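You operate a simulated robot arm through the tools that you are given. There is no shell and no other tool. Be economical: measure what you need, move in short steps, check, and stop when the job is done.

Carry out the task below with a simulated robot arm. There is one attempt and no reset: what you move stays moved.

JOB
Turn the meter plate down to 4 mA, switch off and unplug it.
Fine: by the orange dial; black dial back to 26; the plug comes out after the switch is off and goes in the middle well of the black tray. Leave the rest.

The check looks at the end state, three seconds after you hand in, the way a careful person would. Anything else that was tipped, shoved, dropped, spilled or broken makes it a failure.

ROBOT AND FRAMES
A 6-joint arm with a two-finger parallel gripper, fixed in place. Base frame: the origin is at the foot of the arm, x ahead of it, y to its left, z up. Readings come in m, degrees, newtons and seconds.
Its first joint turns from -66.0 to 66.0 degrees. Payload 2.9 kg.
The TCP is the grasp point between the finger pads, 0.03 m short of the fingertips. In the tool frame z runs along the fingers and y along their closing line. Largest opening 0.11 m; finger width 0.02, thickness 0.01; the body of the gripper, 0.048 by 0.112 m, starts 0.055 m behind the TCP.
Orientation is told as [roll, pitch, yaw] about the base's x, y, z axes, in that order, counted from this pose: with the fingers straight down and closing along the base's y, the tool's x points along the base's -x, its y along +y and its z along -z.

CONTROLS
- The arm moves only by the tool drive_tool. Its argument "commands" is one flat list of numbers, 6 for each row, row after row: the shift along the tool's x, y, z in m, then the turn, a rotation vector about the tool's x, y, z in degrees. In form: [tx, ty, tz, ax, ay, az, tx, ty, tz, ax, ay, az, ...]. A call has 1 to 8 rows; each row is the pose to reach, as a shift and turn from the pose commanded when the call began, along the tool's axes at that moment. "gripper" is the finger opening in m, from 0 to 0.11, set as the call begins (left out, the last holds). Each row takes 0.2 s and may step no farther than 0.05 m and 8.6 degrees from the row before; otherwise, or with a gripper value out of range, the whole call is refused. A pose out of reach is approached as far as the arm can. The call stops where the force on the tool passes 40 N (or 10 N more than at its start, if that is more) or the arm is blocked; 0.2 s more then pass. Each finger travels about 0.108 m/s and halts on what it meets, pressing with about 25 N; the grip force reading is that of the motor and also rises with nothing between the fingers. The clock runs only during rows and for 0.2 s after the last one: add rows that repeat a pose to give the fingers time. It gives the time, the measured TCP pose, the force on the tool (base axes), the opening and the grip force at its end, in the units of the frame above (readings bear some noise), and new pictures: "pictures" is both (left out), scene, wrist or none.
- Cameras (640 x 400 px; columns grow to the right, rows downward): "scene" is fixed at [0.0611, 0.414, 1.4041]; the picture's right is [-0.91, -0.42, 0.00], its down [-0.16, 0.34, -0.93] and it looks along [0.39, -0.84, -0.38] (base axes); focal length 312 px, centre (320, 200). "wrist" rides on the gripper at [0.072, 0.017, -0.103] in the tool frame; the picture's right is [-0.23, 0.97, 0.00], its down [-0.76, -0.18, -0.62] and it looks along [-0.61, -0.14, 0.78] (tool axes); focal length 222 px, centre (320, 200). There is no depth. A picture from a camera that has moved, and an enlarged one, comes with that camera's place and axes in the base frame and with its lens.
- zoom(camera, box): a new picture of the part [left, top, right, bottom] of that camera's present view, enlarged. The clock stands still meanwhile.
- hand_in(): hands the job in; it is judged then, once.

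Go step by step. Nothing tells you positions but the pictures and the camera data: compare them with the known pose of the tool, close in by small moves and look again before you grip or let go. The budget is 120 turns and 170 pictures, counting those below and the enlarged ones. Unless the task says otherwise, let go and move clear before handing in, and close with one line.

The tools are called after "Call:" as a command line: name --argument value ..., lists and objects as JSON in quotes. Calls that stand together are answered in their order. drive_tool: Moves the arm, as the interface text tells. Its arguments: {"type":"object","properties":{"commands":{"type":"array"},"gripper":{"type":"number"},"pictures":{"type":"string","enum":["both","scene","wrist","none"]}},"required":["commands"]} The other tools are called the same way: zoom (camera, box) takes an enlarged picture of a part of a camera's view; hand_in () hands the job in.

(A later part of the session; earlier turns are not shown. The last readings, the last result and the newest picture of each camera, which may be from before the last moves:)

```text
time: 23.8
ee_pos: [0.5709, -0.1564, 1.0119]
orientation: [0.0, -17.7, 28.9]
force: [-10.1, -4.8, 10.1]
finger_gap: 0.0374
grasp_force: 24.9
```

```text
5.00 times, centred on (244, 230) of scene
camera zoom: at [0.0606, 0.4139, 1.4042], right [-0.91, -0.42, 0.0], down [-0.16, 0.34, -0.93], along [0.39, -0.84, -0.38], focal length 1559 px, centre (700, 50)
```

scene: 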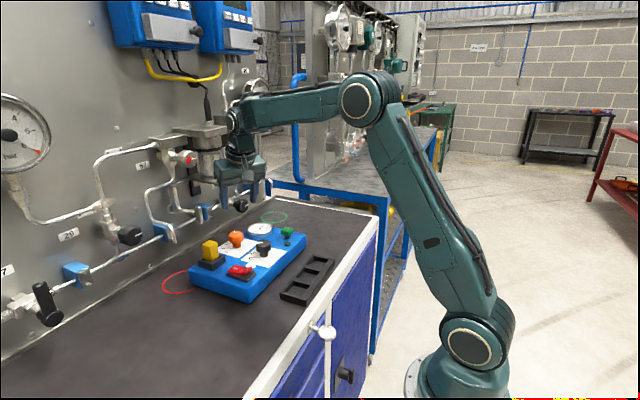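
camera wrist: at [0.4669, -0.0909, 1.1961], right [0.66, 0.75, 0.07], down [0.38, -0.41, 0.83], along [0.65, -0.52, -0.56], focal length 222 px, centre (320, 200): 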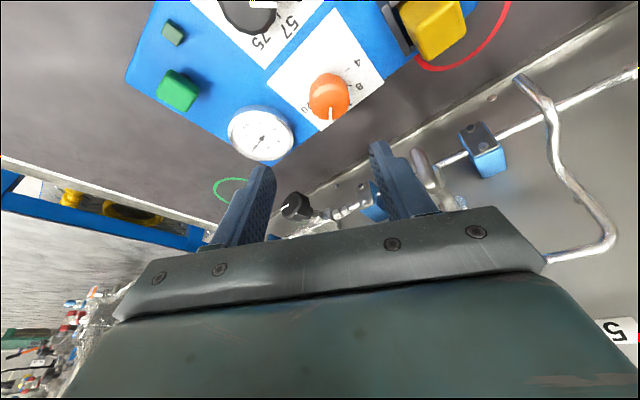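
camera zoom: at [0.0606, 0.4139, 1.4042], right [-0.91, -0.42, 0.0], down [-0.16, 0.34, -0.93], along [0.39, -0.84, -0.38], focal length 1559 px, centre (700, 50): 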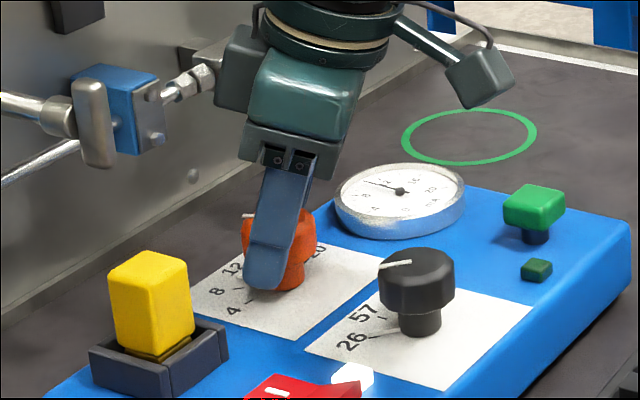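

The meter dropped to about 10, so the dial is following. I'm opening and rotating back around the knob without touching it.

Call:
drive_tool --commands '[0, 0, 0, 0, 0, 0, 0, 0, 0, 0, 0, 0, 0, 0, 0, 0, 0, 0]' --gripper 0.065 --pictures "none"

Call:
drive_tool --commands '[0, 0, 0, 2.22, 0, 6.9, 0, 0, 0, 4.44, 0, 13.8, 0, 0, 0, 6.66, 0, 20.7, 0, 0, 0, 8.87, 0, 27.6, 0, 0, 0, 11.09, 0, 34.5, 0, 0, 0, 13.31, 0, 41.4, 0, 0, 0, 15.53, 0, 48.3, 0, 0, 0, 17.75, 0, 55.2]' --pictures "none"

Call:
zoom --camera "wrist" --box '[200, 80, 440, 230]'

Call:
zoom --camera "scene" --box '[180, 190, 308, 270]'

```text
time: 24.6
ee_pos: [0.572, -0.1546, 1.0116]
orientation: [0.0, -17.8, 28.9]
force: [0.3, 0.1, 0.3]
finger_gap: 0.0649
grasp_force: 0.0
```

```text
time: 26.4
ee_pos: [0.5706, -0.1565, 1.0115]
orientation: [0.0, -17.8, -29.2]
force: [-0.2, 0.1, -0.3]
finger_gap: 0.0651
grasp_force: 0.0
```

```text
2.67 times, centred on (320, 155) of wrist
camera zoom: at [0.4915, -0.0909, 1.0873], right [0.66, 0.74, 0.07], down [0.38, -0.42, 0.83], along [0.64, -0.52, -0.56], focal length 592 px, centre (320, 320)
```

zoom: 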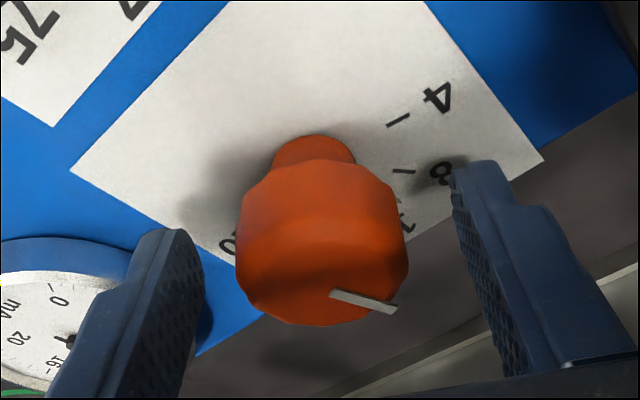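

```text
5.00 times, centred on (244, 230) of scene
camera zoom: at [0.0611, 0.414, 1.4041], right [-0.91, -0.42, 0.0], down [-0.16, 0.34, -0.93], along [0.39, -0.84, -0.38], focal length 1559 px, centre (700, 50)
```

zoom: 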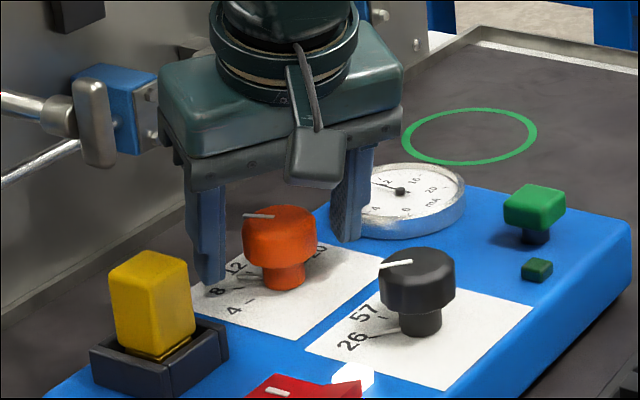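

I'm gripping again and turning another ~56°.

Call:
drive_tool --commands '[0, 0, 0, 0, 0, 0, 0, 0, 0, 0, 0, 0, 0, 0, 0, 0, 0, 0]' --gripper 0.03 --pictures "none"

Call:
drive_tool --commands '[0, 0.0008, 0, -2.14, 0, -6.66, 0, 0.0008, 0, -4.28, 0, -13.3, 0, 0.0008, 0, -6.43, 0, -20, 0, 0.0008, 0, -8.57, 0, -26.7, 0, 0.0008, 0, -10.7, 0, -33.3, 0, 0.0008, 0, -12.86, 0, -40, 0, 0.0008, 0, -15, 0, -46.6, 0, 0.0008, 0, -17.14, 0, -53.3]' --pictures "none"

Call:
zoom --camera "scene" --box '[220, 205, 284, 245]'

```text
time: 27.2
ee_pos: [0.5723, -0.1538, 1.0114]
orientation: [0.0, -17.9, -29.0]
force: [3.3, 4.7, -0.3]
finger_gap: 0.0372
grasp_force: 24.8
```

```text
time: 29.0
ee_pos: [0.5711, -0.1546, 1.0118]
orientation: [0.1, -17.9, 26.7]
force: [0.2, -14.5, 0.0]
finger_gap: 0.0372
grasp_force: 25.0
```

```text
10.00 times, centred on (252, 225) of scene
camera zoom: at [0.0611, 0.4136, 1.4043], right [-0.91, -0.42, 0.0], down [-0.16, 0.34, -0.93], along [0.39, -0.84, -0.38], focal length 3117 px, centre (1000, -50)
```

zoom: 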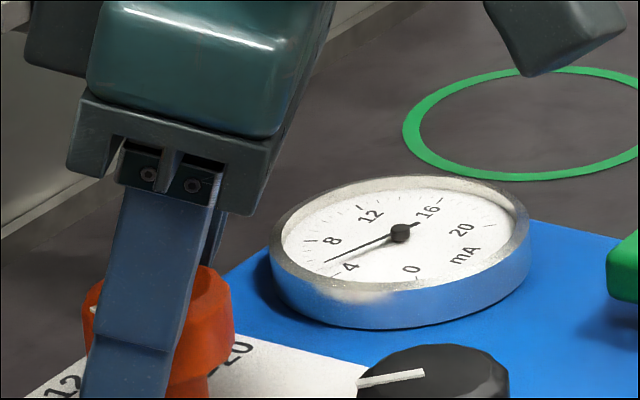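

The meter reads a bit above 4, at about 5. I'm releasing and rotating back to read both the pointer and the meter.

Call:
drive_tool --commands '[0, 0, 0, 0, 0, 0, 0, 0, 0, 0, 0, 0, 0, 0, 0, 0, 0, 0]' --gripper 0.065 --pictures "none"

Call:
drive_tool --commands '[0, 0, 0, 2.14, 0, 6.66, 0, 0, 0, 4.28, 0, 13.3, 0, 0, 0, 6.43, 0, 20, 0, 0, 0, 8.57, 0, 26.7, 0, 0, 0, 10.7, 0, 33.3, 0, 0, 0, 12.86, 0, 40, 0, 0, 0, 15, 0, 46.6, 0, 0, 0, 17.14, 0, 53.3]' --pictures "none"

Call:
zoom --camera "wrist" --box '[200, 80, 440, 230]'

Call:
zoom --camera "scene" --box '[220, 215, 284, 255]'

```text
time: 29.8
ee_pos: [0.572, -0.1536, 1.0127]
orientation: [0.0, -17.8, 27.0]
force: [-0.1, 0.1, -0.2]
finger_gap: 0.0651
grasp_force: 0.2
```

```text
time: 31.6
ee_pos: [0.5716, -0.1537, 1.0121]
orientation: [0.1, -17.8, -29.2]
force: [0.1, -0.4, -0.7]
finger_gap: 0.065
grasp_force: 0.0
```

```text
2.67 times, centred on (320, 155) of wrist
camera zoom: at [0.492, -0.09, 1.0874], right [0.66, 0.74, 0.07], down [0.38, -0.42, 0.83], along [0.64, -0.52, -0.56], focal length 592 px, centre (320, 320)
```

zoom: 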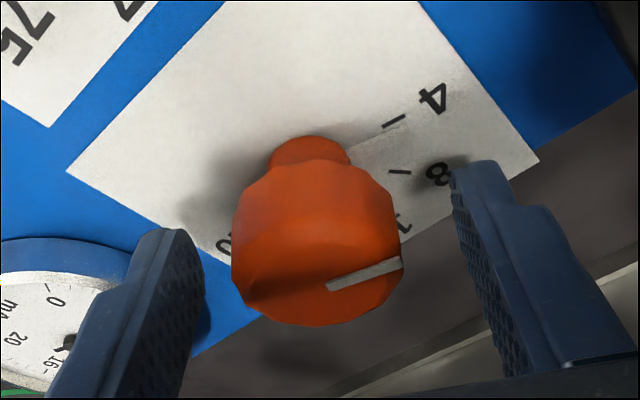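

```text
10.00 times, centred on (252, 235) of scene
camera zoom: at [0.0611, 0.414, 1.4041], right [-0.91, -0.42, 0.0], down [-0.16, 0.34, -0.93], along [0.39, -0.84, -0.38], focal length 3117 px, centre (1000, -150)
```

zoom: 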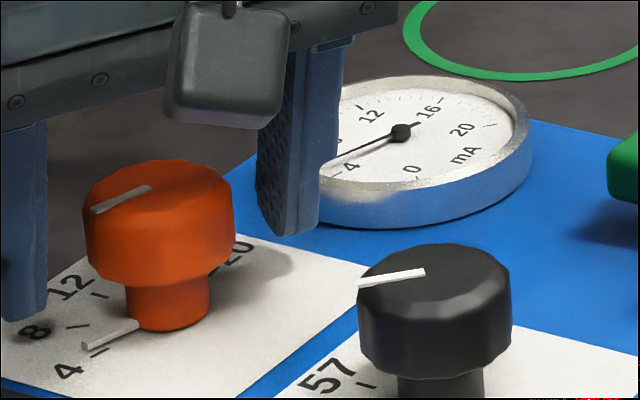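

The lower bar is near the 4 tick, perhaps a few degrees short. I'm rising and backing off for an unobstructed view of the bar and meter.

Call:
drive_tool --commands '[-0.006, 0, -0.019, 0, 0, 0, -0.0124, 0, -0.038, 0, 0, 0, -0.0185, 0, -0.057, 0, 0, 0, -0.0123, -0.006, -0.07, 0, 0, 0, -0.0012, -0.012, -0.0732, 0, 0, 0, -0.0012, -0.012, -0.0732, 0, 0, 0]' --pictures "none"

Call:
zoom --camera "wrist" --box '[216, 50, 376, 150]'

Call:
zoom --camera "scene" --box '[220, 218, 284, 258]'

```text
time: 33.0
ee_pos: [0.5465, -0.1527, 1.0808]
orientation: [0.0, -17.8, -29.1]
force: [-0.4, 0.5, -0.1]
finger_gap: 0.065
grasp_force: 0.0
```

```text
4.00 times, centred on (296, 100) of wrist
camera zoom: at [0.4673, -0.0896, 1.1566], right [0.66, 0.75, 0.07], down [0.38, -0.41, 0.83], along [0.64, -0.52, -0.56], focal length 888 px, centre (416, 600)
```

zoom: 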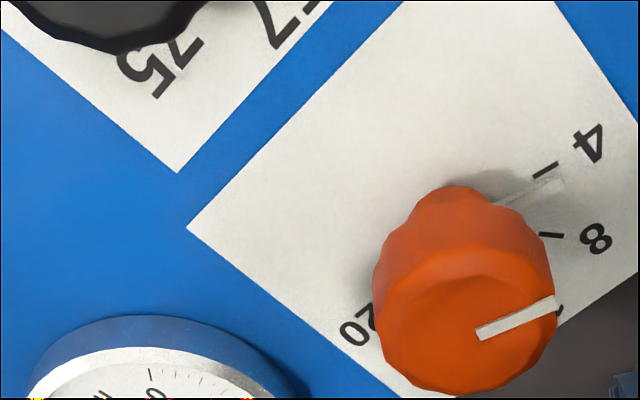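

```text
10.00 times, centred on (252, 238) of scene
camera zoom: at [0.0611, 0.414, 1.4041], right [-0.91, -0.42, 0.0], down [-0.16, 0.34, -0.93], along [0.39, -0.84, -0.38], focal length 3117 px, centre (1000, -180)
```

zoom: 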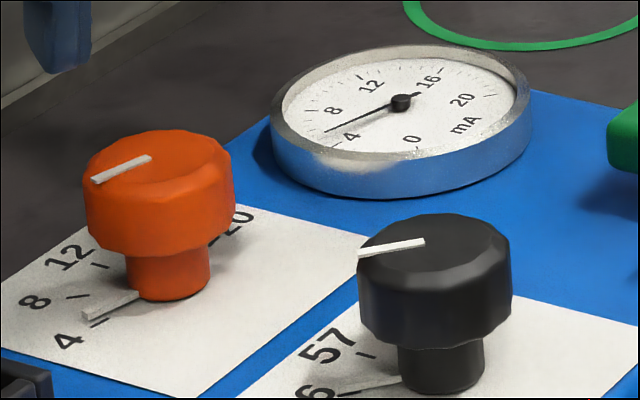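

The bar is about 8° short of the 4 tick and the meter reads about 5. I'm going back down, gripping, and turning a little more.

Call:
drive_tool --commands '[-0.0115, 0.006, 0.0034, 0, 0, 0, -0.0175, 0.012, 0.0163, 0, 0, 0, -0.0115, 0.012, 0.0348, 0, 0, 0, -0.005, 0.012, 0.0548, 0, 0, 0, 0.0012, 0.012, 0.0732, 0, 0, 0, 0.0012, 0.012, 0.0732, 0, 0, 0]' --pictures "none"

Call:
drive_tool --commands '[0, 0, 0, 0, 0, 0, 0, 0, 0, 0, 0, 0, 0, 0, 0, 0, 0, 0]' --gripper 0.03 --pictures "none"

Call:
drive_tool --commands '[0, 0.0006, 0, -1.22, 0, -3.8, 0, 0.0006, 0, -2.6, 0, -8.1, 0, 0.0006, 0, -2.6, 0, -8.1]' --pictures "none"

Call:
zoom --camera "scene" --box '[220, 218, 284, 258]'

Call:
zoom --camera "wrist" --box '[280, 80, 440, 180]'

```text
time: 34.4
ee_pos: [0.5721, -0.1541, 1.0115]
orientation: [0.0, -17.8, -29.1]
force: [0.7, 0.3, 0.2]
finger_gap: 0.065
grasp_force: 0.2
```

```text
time: 35.2
ee_pos: [0.5724, -0.1551, 1.0111]
orientation: [0.1, -17.6, -29.1]
force: [0.6, -1.6, -0.5]
finger_gap: 0.0376
grasp_force: 24.9
```

```text
time: 36.0
ee_pos: [0.5721, -0.1547, 1.0113]
orientation: [-0.1, -17.7, -20.7]
force: [-3.6, -5.3, 0.4]
finger_gap: 0.037
grasp_force: 25.8
```

```text
10.00 times, centred on (252, 238) of scene
camera zoom: at [0.061, 0.4138, 1.4042], right [-0.91, -0.42, 0.0], down [-0.16, 0.34, -0.93], along [0.39, -0.84, -0.38], focal length 3117 px, centre (1000, -180)
```

zoom: 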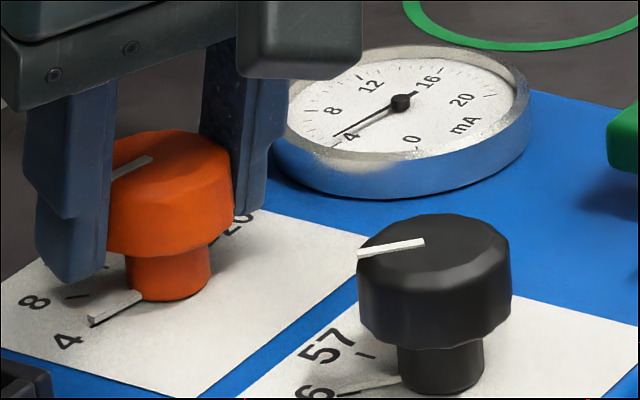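

```text
4.00 times, centred on (360, 130) of wrist
camera zoom: at [0.4837, -0.1033, 1.087], right [0.55, 0.84, 0.07], down [0.44, -0.35, 0.83], along [0.71, -0.42, -0.56], focal length 888 px, centre (160, 480)
```

zoom: 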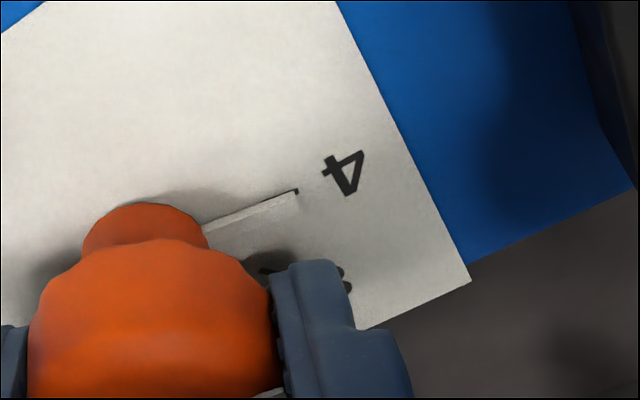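

Call:
zoom --camera "scene" --box '[244, 220, 276, 240]'

Call:
zoom --camera "scene" --box '[220, 238, 252, 258]'

```text
16.00 times, centred on (260, 230) of scene
camera zoom: at [0.061, 0.4138, 1.4042], right [-0.91, -0.42, 0.0], down [-0.16, 0.34, -0.93], along [0.39, -0.84, -0.38], focal length 4988 px, centre (1280, -280)
```

zoom: 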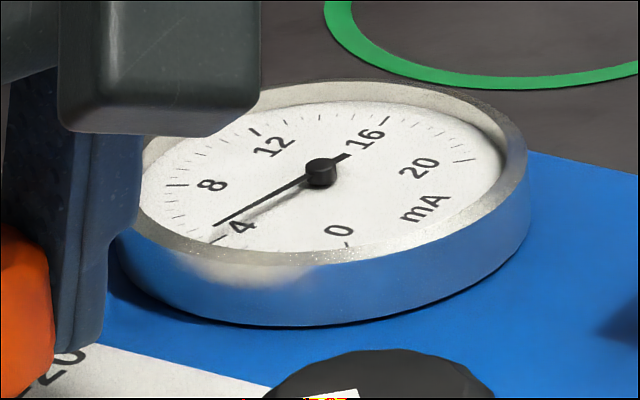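

```text
16.00 times, centred on (236, 248) of scene
camera zoom: at [0.061, 0.4138, 1.4042], right [-0.91, -0.42, 0.0], down [-0.16, 0.34, -0.93], along [0.39, -0.84, -0.38], focal length 4988 px, centre (1664, -568)
```

zoom: 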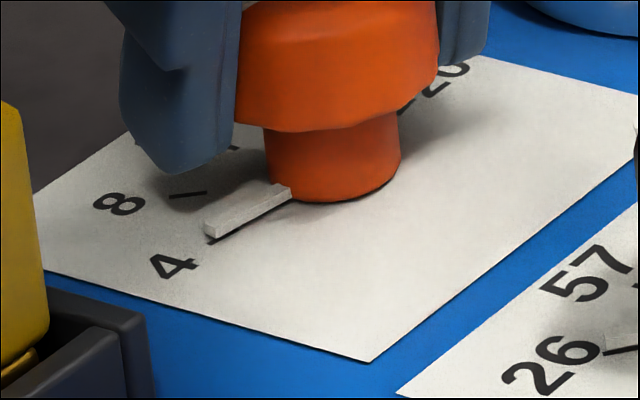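

Correcting for needle parallax, the meter reads about 4.15, and the bar sits on the 4 tick. One more 1.5° nudge, then I'll release and rise.

Call:
drive_tool --commands '[0, 0, 0, -0.46, 0, -1.43, 0, 0, 0, -0.46, 0, -1.43]' --pictures "none"

Call:
drive_tool --commands '[0, 0, 0, 0, 0, 0, 0, 0, 0, 0, 0, 0, -0.006, 0, -0.019, 0, 0, 0, -0.0124, 0, -0.038, 0, 0, 0, -0.0185, 0, -0.057, 0, 0, 0, -0.0123, -0.006, -0.07, 0, 0, 0, -0.0012, -0.012, -0.0732, 0, 0, 0, -0.0012, -0.012, -0.0732, 0, 0, 0]' --gripper 0.065 --pictures "none"

Call:
zoom --camera "scene" --box '[220, 220, 276, 255]'

Call:
zoom --camera "wrist" --box '[216, 50, 376, 150]'

```text
time: 36.6
ee_pos: [0.5725, -0.1553, 1.0111]
orientation: [-0.2, -17.7, -19.1]
force: [-5.0, -6.9, 1.1]
finger_gap: 0.0372
grasp_force: 25.5
```

```text
time: 38.4
ee_pos: [0.5478, -0.1566, 1.0814]
orientation: [0.0, -17.8, -19.1]
force: [0.5, 0.2, -0.4]
finger_gap: 0.0652
grasp_force: 0.1
```

```text
11.43 times, centred on (248, 238) of scene
camera zoom: at [0.0611, 0.414, 1.4041], right [-0.91, -0.42, 0.0], down [-0.16, 0.34, -0.93], along [0.39, -0.84, -0.38], focal length 3563 px, centre (1143, -229)
```

zoom: 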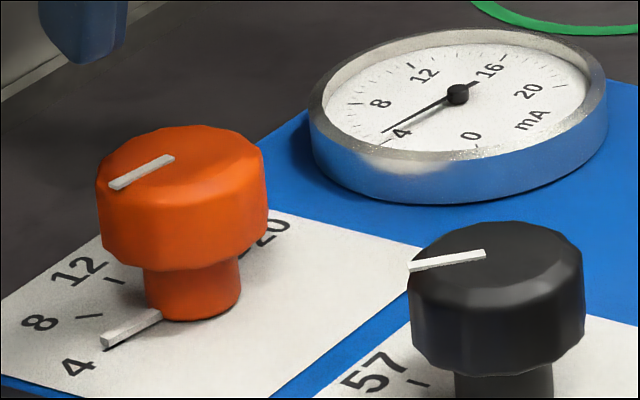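

```text
4.00 times, centred on (296, 100) of wrist
camera zoom: at [0.4581, -0.1079, 1.1572], right [0.52, 0.85, 0.07], down [0.45, -0.34, 0.83], along [0.73, -0.4, -0.56], focal length 888 px, centre (416, 600)
```

zoom: 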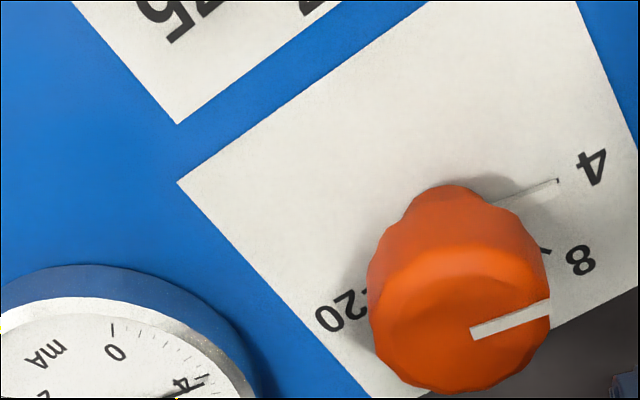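

Orange is set to 4 and the meter agrees. Next is the switch: I'm retreating, levelling the tool and closing the fingers to press the raised end.

Call:
drive_tool --commands '[0.016, 0, -0.016, 0, 0, 0, 0.032, 0, -0.032, 0, 0, 0, 0.048, 0, -0.047, 0, 0, 0, 0.048, 0, -0.047, 0, 6, 0, 0.048, 0, -0.047, 0, 12, 0, 0.048, 0, -0.047, 0, 17.8, 0, 0.048, 0, -0.047, 0, 17.8, 0]' --pictures "none"

Call:
drive_tool --commands '[0, 0, 0, 0, 0, -7, 0, 0, 0, 0, 0, -14, 0, 0, 0, 0, 0, -19.1, 0, 0, 0, 0, 0, -19.1]' --gripper 0 --pictures "wrist"

```text
time: 40.0
ee_pos: [0.4904, -0.138, 1.1114]
orientation: [0.0, 0.0, -19.0]
force: [-1.1, 0.2, 0.3]
finger_gap: 0.0651
grasp_force: 0.1
```

```text
time: 41.0
ee_pos: [0.4921, -0.1373, 1.112]
orientation: [0.0, 0.1, 0.2]
force: [-0.2, 0.2, 0.2]
finger_gap: 0.0
grasp_force: 25.0
camera wrist: at [0.4189, -0.121, 1.2149], right [0.23, 0.97, 0.0], down [0.76, -0.18, 0.62], along [0.61, -0.14, -0.78], focal length 222 px, centre (320, 200)
```

wrist: 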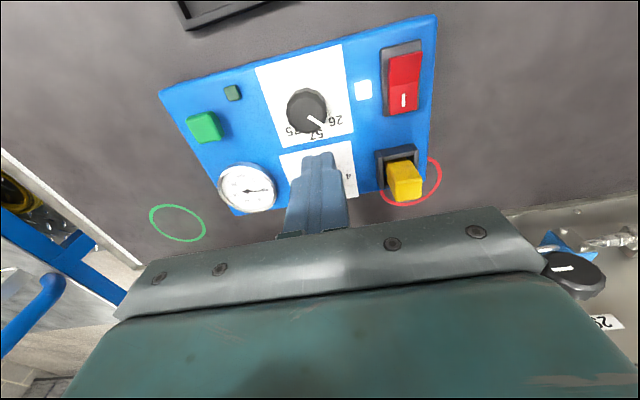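

The raised half of the rocker is at about (0.465, -0.054). I'm moving over it with the fingers closed.

Call:
drive_tool --commands '[0.01, 0.028, 0, 0, 0, 0, 0.02, 0.056, 0, 0, 0, 0, 0.03, 0.083, 0.02, 0, 0, 0, 0.03, 0.083, 0.045, 0, 0, 0, 0.03, 0.083, 0.065, 0, 0, 0, 0.03, 0.083, 0.065, 0, 0, 0]' --pictures "none"

Call:
zoom --camera "scene" --box '[190, 210, 310, 285]'

Call:
zoom --camera "wrist" --box '[200, 60, 440, 210]'

```text
time: 42.4
ee_pos: [0.4601, -0.0553, 1.0447]
orientation: [0.0, 0.0, -0.1]
force: [0.0, 0.6, -0.1]
finger_gap: 0.0
grasp_force: 25.1
```

```text
5.33 times, centred on (250, 248) of scene
camera zoom: at [0.0611, 0.414, 1.4041], right [-0.91, -0.42, 0.0], down [-0.16, 0.34, -0.93], along [0.39, -0.84, -0.38], focal length 1662 px, centre (693, -53)
```

zoom: 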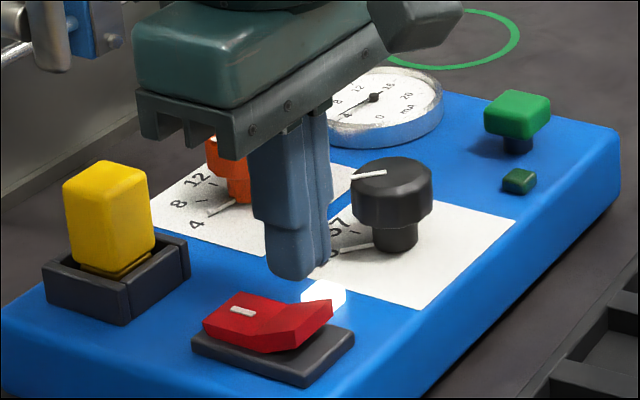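

```text
2.67 times, centred on (320, 135) of wrist
camera zoom: at [0.388, -0.0381, 1.1482], right [0.23, 0.97, 0.0], down [0.76, -0.18, 0.62], along [0.61, -0.14, -0.78], focal length 592 px, centre (320, 373)
```

zoom: 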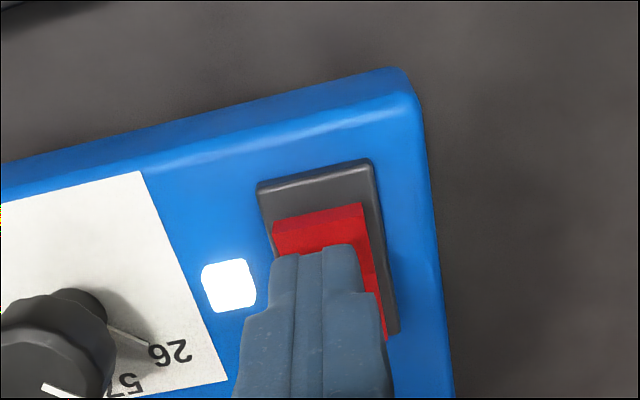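

The tip is over the raised end. I'm pressing down in small steps.

Call:
drive_tool --commands '[-0.002, 0, 0.012, 0, 0, 0, -0.002, 0, 0.018, 0, 0, 0, -0.002, 0, 0.023, 0, 0, 0, -0.002, 0, 0.027, 0, 0, 0, -0.002, 0, 0.031, 0, 0, 0, -0.002, 0, 0.034, 0, 0, 0]' --pictures "none"

Call:
zoom --camera "scene" --box '[190, 210, 310, 285]'

```text
time: 43.8
ee_pos: [0.4633, -0.0551, 1.0141]
orientation: [0.0, -0.1, 0.1]
force: [-8.2, 3.1, 22.3]
finger_gap: 0.0002
grasp_force: 24.5
```

```text
5.33 times, centred on (250, 248) of scene
camera zoom: at [0.0605, 0.4141, 1.4041], right [-0.91, -0.42, 0.0], down [-0.16, 0.34, -0.93], along [0.39, -0.84, -0.38], focal length 1662 px, centre (693, -53)
```

zoom: 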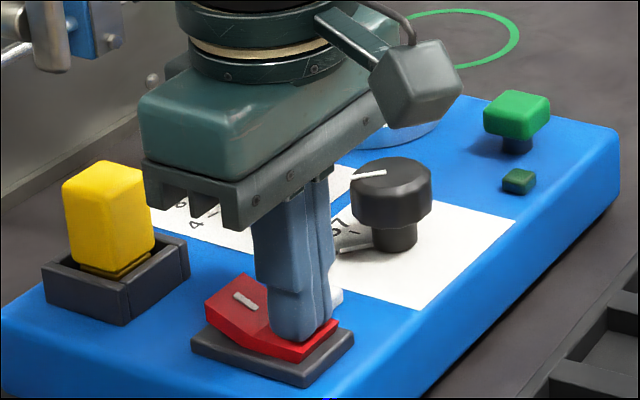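

The rocker has flipped and its marked end is now raised. I'm lifting off to confirm it stays and that the lamp is out.

Call:
drive_tool --commands '[0, 0, -0.02, 0, 0, 0, 0, 0, -0.05, 0, 0, 0, 0, 0, -0.08, 0, 0, 0, 0, 0, -0.1, 0, 0, 0, 0.01, 0, -0.1, 0, 0, 0]' --gripper 0.07 --pictures "wrist"

Call:
zoom --camera "scene" --box '[190, 210, 310, 285]'

Call:
zoom --camera "wrist" --box '[200, 60, 440, 210]'

```text
time: 45.0
ee_pos: [0.4535, -0.0564, 1.1145]
orientation: [0.0, 0.0, 0.0]
force: [-0.3, 0.6, 0.7]
finger_gap: 0.07
grasp_force: 0.0
camera wrist: at [0.3806, -0.0392, 1.2162], right [0.23, 0.97, 0.0], down [0.76, -0.18, 0.62], along [0.61, -0.14, -0.78], focal length 222 px, centre (320, 200)
```

wrist: 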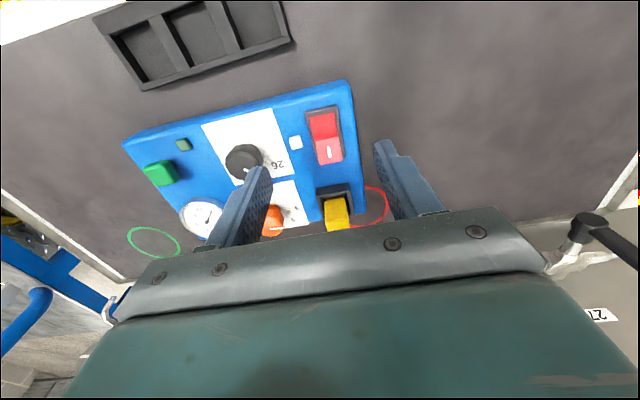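

```text
5.33 times, centred on (250, 248) of scene
camera zoom: at [0.0611, 0.414, 1.4041], right [-0.91, -0.42, 0.0], down [-0.16, 0.34, -0.93], along [0.39, -0.84, -0.38], focal length 1662 px, centre (693, -53)
```

zoom: 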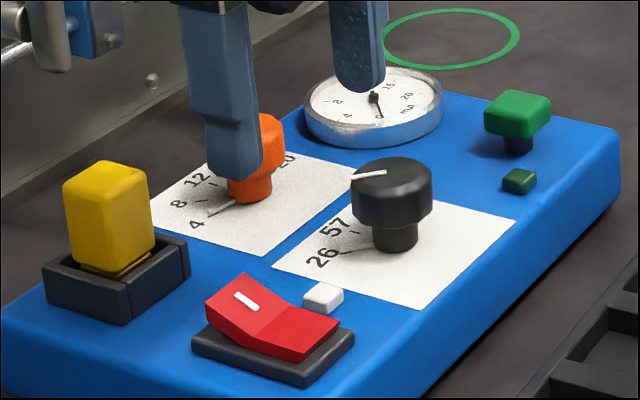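

```text
2.67 times, centred on (320, 135) of wrist
camera zoom: at [0.3806, -0.0392, 1.2162], right [0.23, 0.97, 0.0], down [0.76, -0.18, 0.62], along [0.61, -0.14, -0.78], focal length 592 px, centre (320, 373)
```

zoom: 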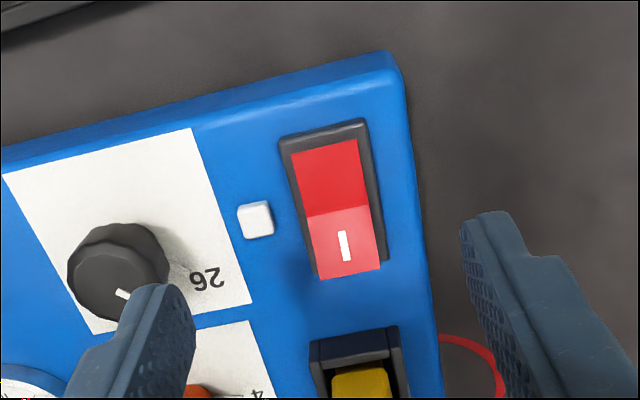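

The switch is off, the lamp is out and the meter reads 0. Next is the plug at about (0.568, -0.060): I'm tilting 18° again to keep the wrist off the wall fittings and approaching.

Call:
drive_tool --commands '[-0.02, 0, 0, 0, -6, 0, -0.04, 0, 0, 0, -12, 0, -0.06, 0, 0, 0, -18, 0, -0.08, -0.002, 0.005, 0, -18, 0, -0.09, -0.004, 0.01, 0, -18, 0, -0.09, -0.004, 0.01, 0, -18, 0]'

Call:
zoom --camera "wrist" --box '[240, 60, 432, 180]'

Call:
zoom --camera "scene" --box '[150, 140, 310, 240]'

```text
time: 46.4
ee_pos: [0.5439, -0.0573, 1.1024]
orientation: [0.1, -18.0, 0.1]
force: [-0.4, 0.1, 0.2]
finger_gap: 0.0701
grasp_force: 0.0
camera wrist: at [0.4421, -0.0414, 1.178], right [0.22, 0.97, 0.07], down [0.53, -0.18, 0.83], along [0.82, -0.14, -0.56], focal length 222 px, centre (320, 200)
```

scene: 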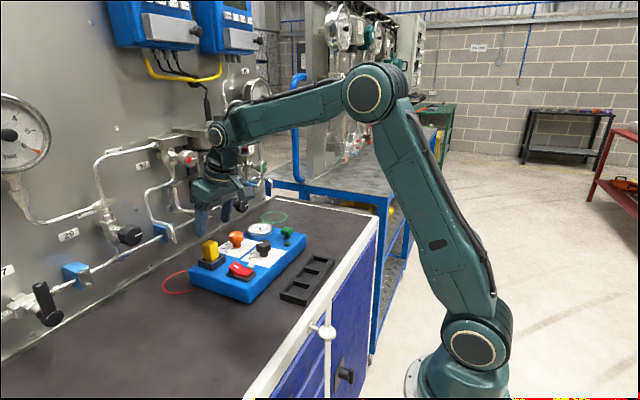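
wrist: 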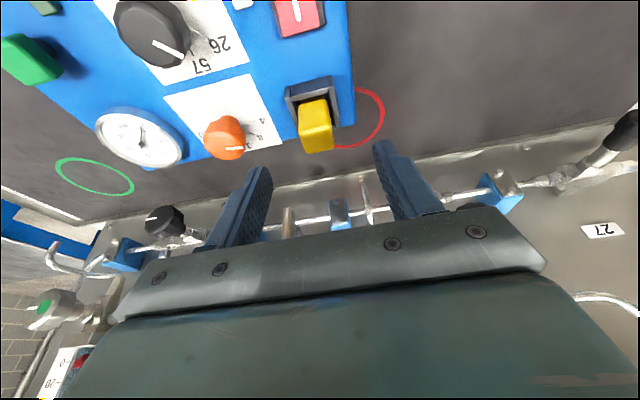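

```text
3.33 times, centred on (336, 120) of wrist
camera zoom: at [0.4421, -0.0414, 1.178], right [0.22, 0.97, 0.07], down [0.53, -0.18, 0.83], along [0.82, -0.14, -0.56], focal length 740 px, centre (267, 467)
```

zoom: 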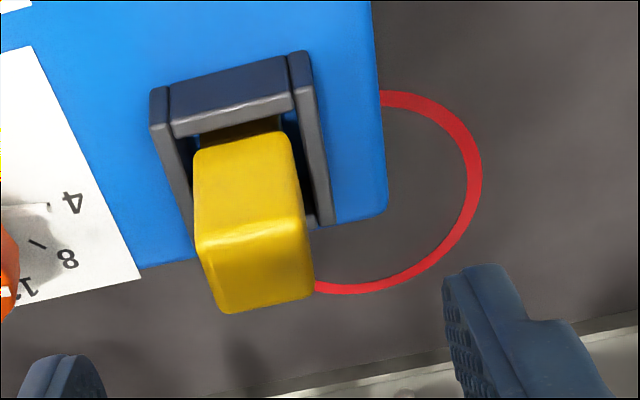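

```text
4.00 times, centred on (230, 190) of scene
camera zoom: at [0.0611, 0.414, 1.4041], right [-0.91, -0.42, 0.0], down [-0.16, 0.34, -0.93], along [0.39, -0.84, -0.38], focal length 1247 px, centre (680, 240)
```

zoom: 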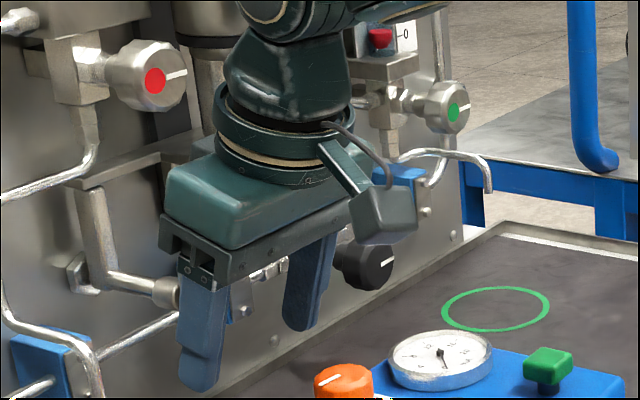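

Triangulation puts the plug top centre at (0.568, -0.060, 1.030). I'm moving over it and lowering partway.

Call:
drive_tool --commands '[-0.0228, 0, 0.0074, 0, 0, 0, -0.0174, 0, 0.024, 0, 0, 0, -0.0122, 0, 0.04, 0, 0, 0, -0.0073, 0, 0.055, 0, 0, 0, -0.0073, 0, 0.055, 0, 0, 0]' --pictures "none"

Call:
zoom --camera "wrist" --box '[200, 80, 440, 230]'

Call:
zoom --camera "scene" --box '[150, 180, 278, 260]'

```text
time: 47.6
ee_pos: [0.5672, -0.0584, 1.0522]
orientation: [0.0, -18.0, 0.1]
force: [1.0, 0.6, 0.0]
finger_gap: 0.0702
grasp_force: 0.1
```

```text
2.67 times, centred on (320, 155) of wrist
camera zoom: at [0.4669, -0.0415, 1.1276], right [0.22, 0.97, 0.07], down [0.53, -0.18, 0.83], along [0.82, -0.14, -0.56], focal length 592 px, centre (320, 320)
```

zoom: 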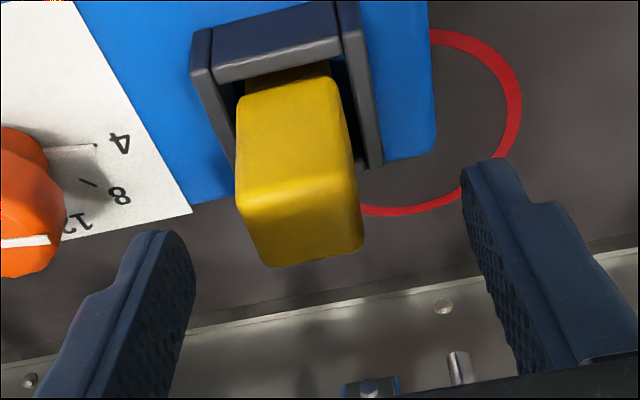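

```text
5.00 times, centred on (214, 220) of scene
camera zoom: at [0.0611, 0.414, 1.4041], right [-0.91, -0.42, 0.0], down [-0.16, 0.34, -0.93], along [0.39, -0.84, -0.38], focal length 1559 px, centre (850, 100)
```

zoom: 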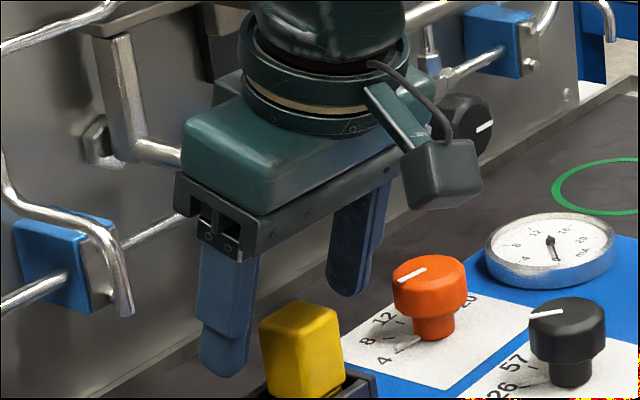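

The plug lies between the fingers, 2 mm off centre. I'm correcting, lowering to grip height and checking again.

Call:
drive_tool --commands '[0.0045, -0.002, 0.0135, 0, 0, 0, 0.0087, -0.002, 0.0266, 0, 0, 0, 0.0087, -0.002, 0.0266, 0, 0, 0]' --pictures "none"

Call:
zoom --camera "wrist" --box '[200, 80, 440, 230]'

Call:
zoom --camera "scene" --box '[160, 200, 272, 270]'

```text
time: 48.4
ee_pos: [0.5662, -0.0597, 1.0237]
orientation: [0.1, -17.9, 0.1]
force: [-0.3, 0.5, 0.1]
finger_gap: 0.0699
grasp_force: 0.1
```

```text
2.67 times, centred on (320, 155) of wrist
camera zoom: at [0.466, -0.0436, 1.099], right [0.22, 0.97, 0.07], down [0.53, -0.18, 0.83], along [0.82, -0.14, -0.56], focal length 592 px, centre (320, 320)
```

zoom: 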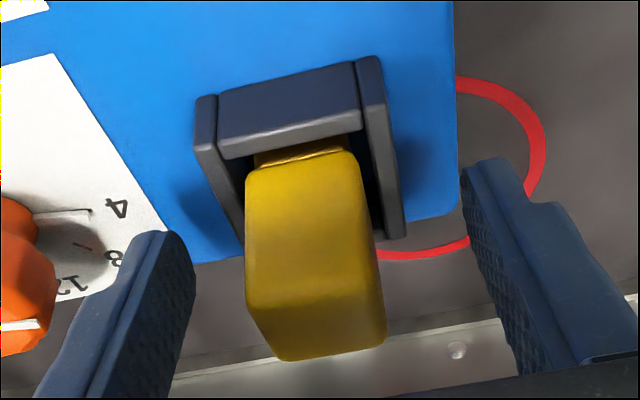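

```text
5.71 times, centred on (216, 235) of scene
camera zoom: at [0.0611, 0.414, 1.4041], right [-0.91, -0.42, 0.0], down [-0.16, 0.34, -0.93], along [0.39, -0.84, -0.38], focal length 1781 px, centre (914, 0)
```

zoom: 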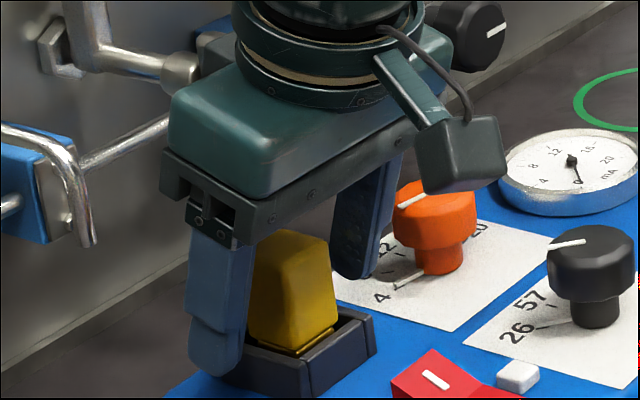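

The fingers straddle the plug cleanly above the socket rim. I'm closing.

Call:
drive_tool --commands '[0, 0, 0, 0, 0, 0, 0, 0, 0, 0, 0, 0, 0, 0, 0, 0, 0, 0]' --gripper 0.015 --pictures "none"

Call:
zoom --camera "wrist" --box '[200, 80, 440, 230]'

```text
time: 49.2
ee_pos: [0.5681, -0.0607, 1.0246]
orientation: [0.0, -18.0, 0.0]
force: [0.7, -1.5, 0.4]
finger_gap: 0.0274
grasp_force: 25.2
```

```text
2.67 times, centred on (320, 155) of wrist
camera zoom: at [0.466, -0.0436, 1.0992], right [0.22, 0.97, 0.07], down [0.53, -0.18, 0.83], along [0.82, -0.14, -0.56], focal length 592 px, centre (320, 320)
```

zoom: 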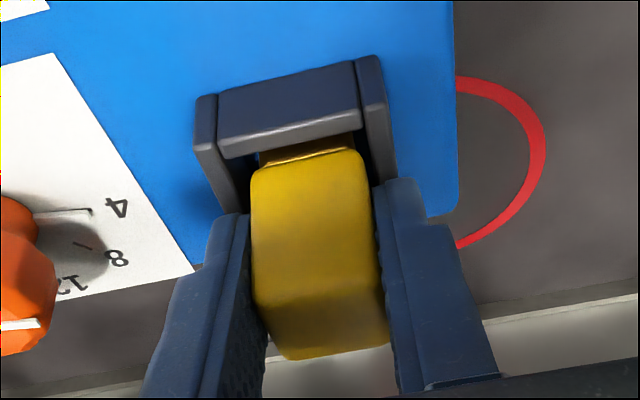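

The plug is gripped at 27 mm, so I'm pulling straight up.

Call:
drive_tool --commands '[-0.0015, 0, -0.0048, 0, 0, 0, -0.0031, 0, -0.0095, 0, 0, 0, -0.0062, 0, -0.019, 0, 0, 0, -0.0093, 0, -0.0285, 0, 0, 0, -0.0124, 0, -0.038, 0, 0, 0, -0.0185, 0, -0.057, 0, 0, 0]'

Call:
zoom --camera "wrist" --box '[200, 80, 440, 230]'

Call:
zoom --camera "scene" --box '[160, 190, 288, 270]'

```text
time: 50.6
ee_pos: [0.5686, -0.0601, 1.0856]
orientation: [0.0, -18.0, 0.2]
force: [0.0, -0.1, -0.7]
finger_gap: 0.0274
grasp_force: 25.3
camera wrist: at [0.4673, -0.0433, 1.1602], right [0.21, 0.97, 0.07], down [0.53, -0.18, 0.83], along [0.82, -0.14, -0.56], focal length 222 px, centre (320, 200)
```

scene: 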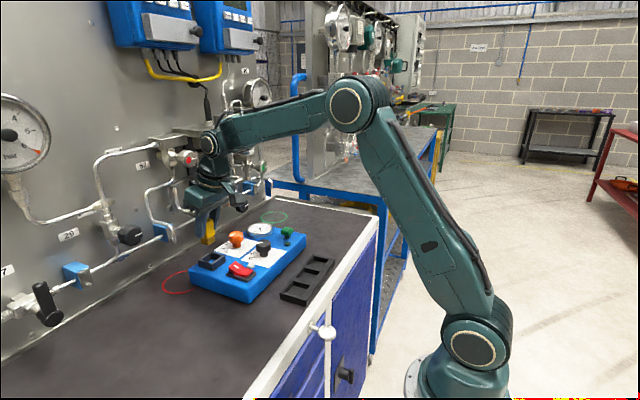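
wrist: 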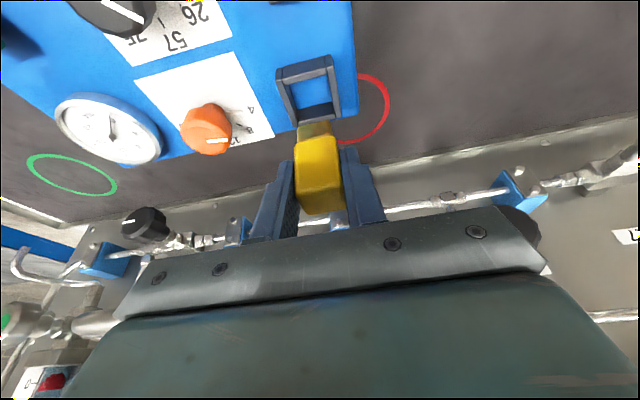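

```text
2.67 times, centred on (320, 155) of wrist
camera zoom: at [0.4673, -0.0433, 1.1602], right [0.21, 0.97, 0.07], down [0.53, -0.18, 0.83], along [0.82, -0.14, -0.56], focal length 592 px, centre (320, 320)
```

zoom: 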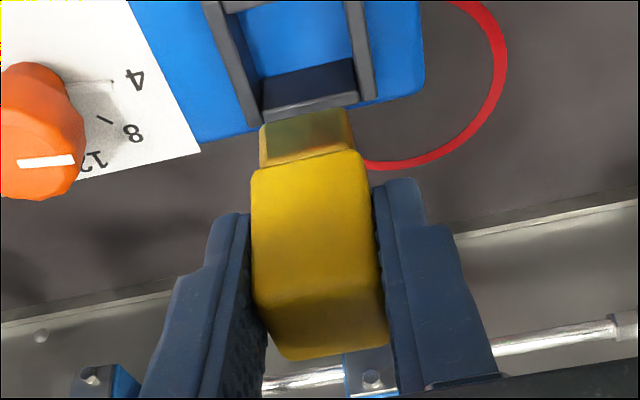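

```text
5.00 times, centred on (224, 230) of scene
camera zoom: at [0.0611, 0.414, 1.4041], right [-0.91, -0.42, 0.0], down [-0.16, 0.34, -0.93], along [0.39, -0.84, -0.38], focal length 1559 px, centre (800, 50)
```

zoom: 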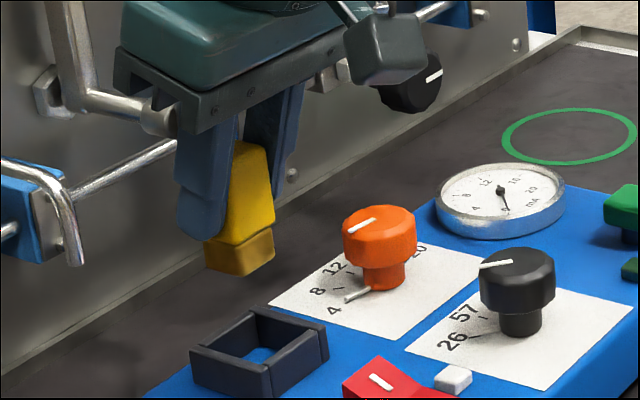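

The plug is out of the socket. I'm raising it and carrying it over to the tray at about (0.362, -0.165).

Call:
drive_tool --commands '[-0.0108, 0, -0.0333, 0, 0, 0, 0.0175, -0.0147, -0.0425, 0, 0, 0, 0.0457, -0.0294, -0.0517, 0, 0, 0, 0.074, -0.0441, -0.0609, 0, 0, 0, 0.1022, -0.0588, -0.0701, 0, 0, 0, 0.1305, -0.0736, -0.0793, 0, 0, 0, 0.1588, -0.0883, -0.0884, 0, 0, 0, 0.187, -0.103, -0.0976, 0, 0, 0]'

Call:
zoom --camera "wrist" --box '[160, 60, 480, 260]'

Call:
zoom --camera "scene" --box '[236, 210, 364, 310]'

```text
time: 52.4
ee_pos: [0.3579, -0.1657, 1.12]
orientation: [-0.2, -18.0, 0.2]
force: [-0.7, -0.3, -1.5]
finger_gap: 0.0275
grasp_force: 24.5
camera wrist: at [0.2566, -0.1485, 1.1956], right [0.21, 0.97, 0.07], down [0.53, -0.18, 0.83], along [0.82, -0.14, -0.56], focal length 222 px, centre (320, 200)
```

scene: 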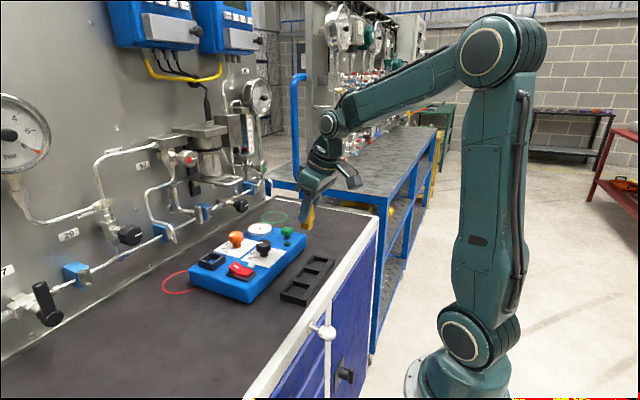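
wrist: 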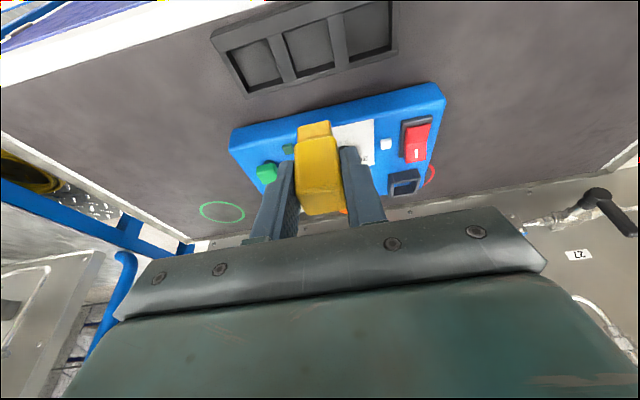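

```text
2.00 times, centred on (320, 160) of wrist
camera zoom: at [0.2566, -0.1485, 1.1956], right [0.21, 0.97, 0.07], down [0.53, -0.18, 0.83], along [0.82, -0.14, -0.56], focal length 444 px, centre (320, 280)
```

zoom: 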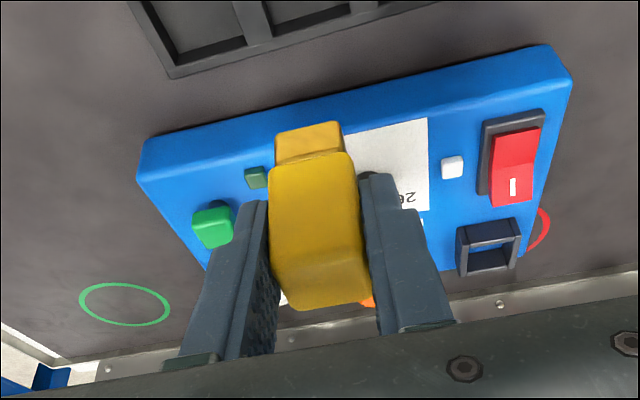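

```text
4.00 times, centred on (300, 260) of scene
camera zoom: at [0.0611, 0.414, 1.4041], right [-0.91, -0.42, 0.0], down [-0.16, 0.34, -0.93], along [0.39, -0.84, -0.38], focal length 1247 px, centre (400, -40)
```

zoom: 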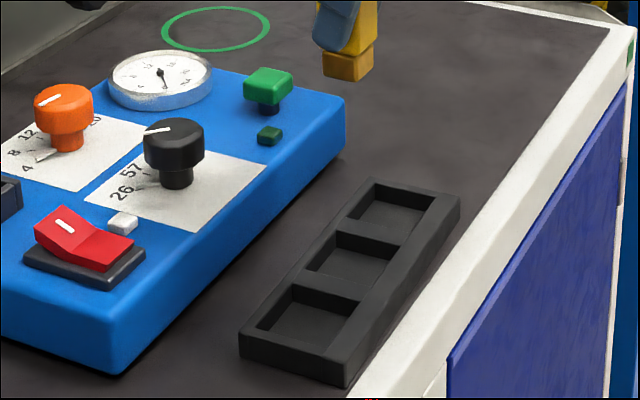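

The middle well's rim centre triangulates to (0.3565, -0.164, 0.942). I'm lowering partway and checking alignment.

Call:
drive_tool --commands '[0.01, 0.001, 0.025, 0, 0, 0, 0.0178, 0.001, 0.0468, 0, 0, 0, 0.0255, 0.001, 0.0705, 0, 0, 0, 0.0333, 0.001, 0.0943, 0, 0, 0, 0.0333, 0.001, 0.0943, 0, 0, 0]' --pictures "wrist"

Call:
zoom --camera "scene" --box '[252, 220, 364, 290]'

Call:
zoom --camera "wrist" --box '[200, 30, 440, 180]'

```text
time: 53.6
ee_pos: [0.3562, -0.1635, 1.019]
orientation: [0.0, -17.9, -0.1]
force: [-0.1, 0.7, -1.2]
finger_gap: 0.0278
grasp_force: 25.0
camera wrist: at [0.2553, -0.1455, 1.0941], right [0.22, 0.97, 0.07], down [0.53, -0.18, 0.83], along [0.82, -0.14, -0.56], focal length 222 px, centre (320, 200)
```

wrist: 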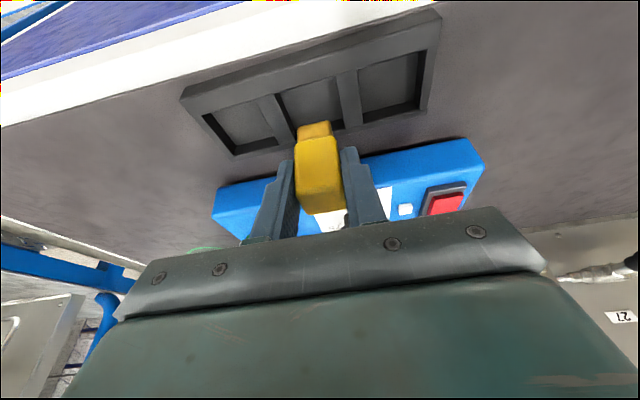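

```text
5.71 times, centred on (308, 255) of scene
camera zoom: at [0.0611, 0.414, 1.4041], right [-0.91, -0.42, 0.0], down [-0.16, 0.34, -0.93], along [0.39, -0.84, -0.38], focal length 1781 px, centre (389, -114)
```

zoom: 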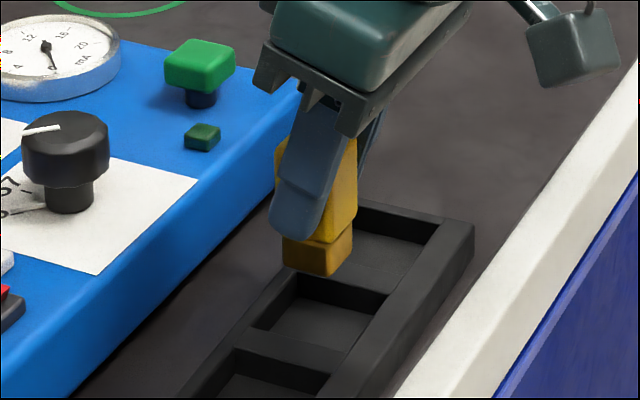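

```text
2.67 times, centred on (320, 105) of wrist
camera zoom: at [0.2553, -0.1455, 1.0941], right [0.22, 0.97, 0.07], down [0.53, -0.18, 0.83], along [0.82, -0.14, -0.56], focal length 592 px, centre (320, 453)
```

zoom: 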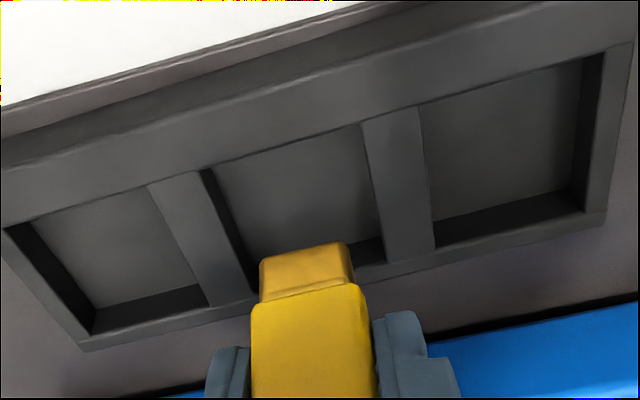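

The plug is right above the middle well. I'm lowering it in slowly.

Call:
drive_tool --commands '[0.0031, 0, 0.0095, 0, 0, 0, 0.0062, 0, 0.019, 0, 0, 0, 0.0087, 0, 0.0266, 0, 0, 0, 0.0105, 0, 0.0323, 0, 0, 0]' --pictures "none"

Call:
zoom --camera "scene" --box '[268, 240, 348, 290]'

Call:
zoom --camera "wrist" --box '[200, 60, 440, 210]'

```text
time: 54.6
ee_pos: [0.3572, -0.1635, 0.9842]
orientation: [-0.1, -18.0, 0.1]
force: [-0.2, 0.6, -1.2]
finger_gap: 0.0274
grasp_force: 25.0
```

```text
8.00 times, centred on (308, 265) of scene
camera zoom: at [0.0611, 0.414, 1.4041], right [-0.91, -0.42, 0.0], down [-0.16, 0.34, -0.93], along [0.39, -0.84, -0.38], focal length 2494 px, centre (416, -320)
```

zoom: 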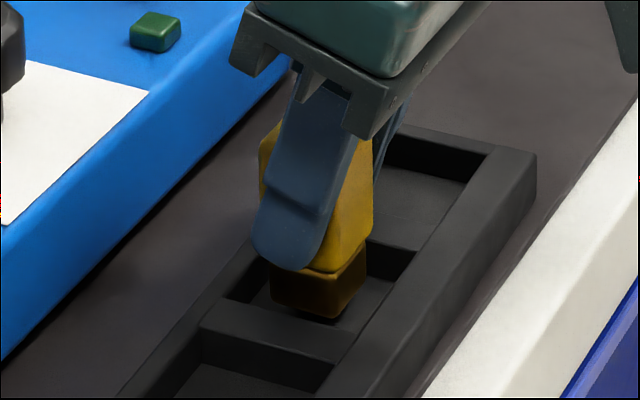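

```text
2.67 times, centred on (320, 135) of wrist
camera zoom: at [0.2559, -0.1468, 1.06], right [0.22, 0.97, 0.07], down [0.53, -0.18, 0.83], along [0.82, -0.14, -0.56], focal length 592 px, centre (320, 373)
```

zoom: 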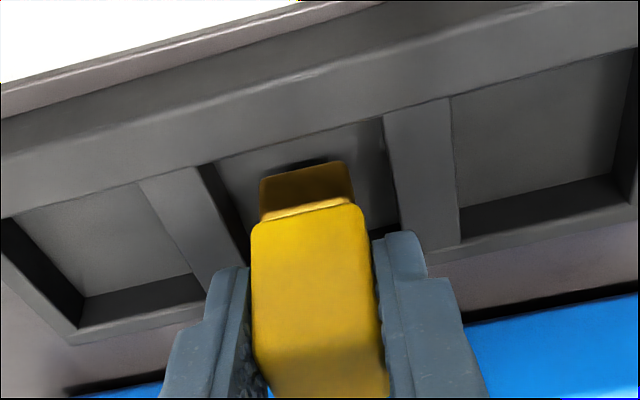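

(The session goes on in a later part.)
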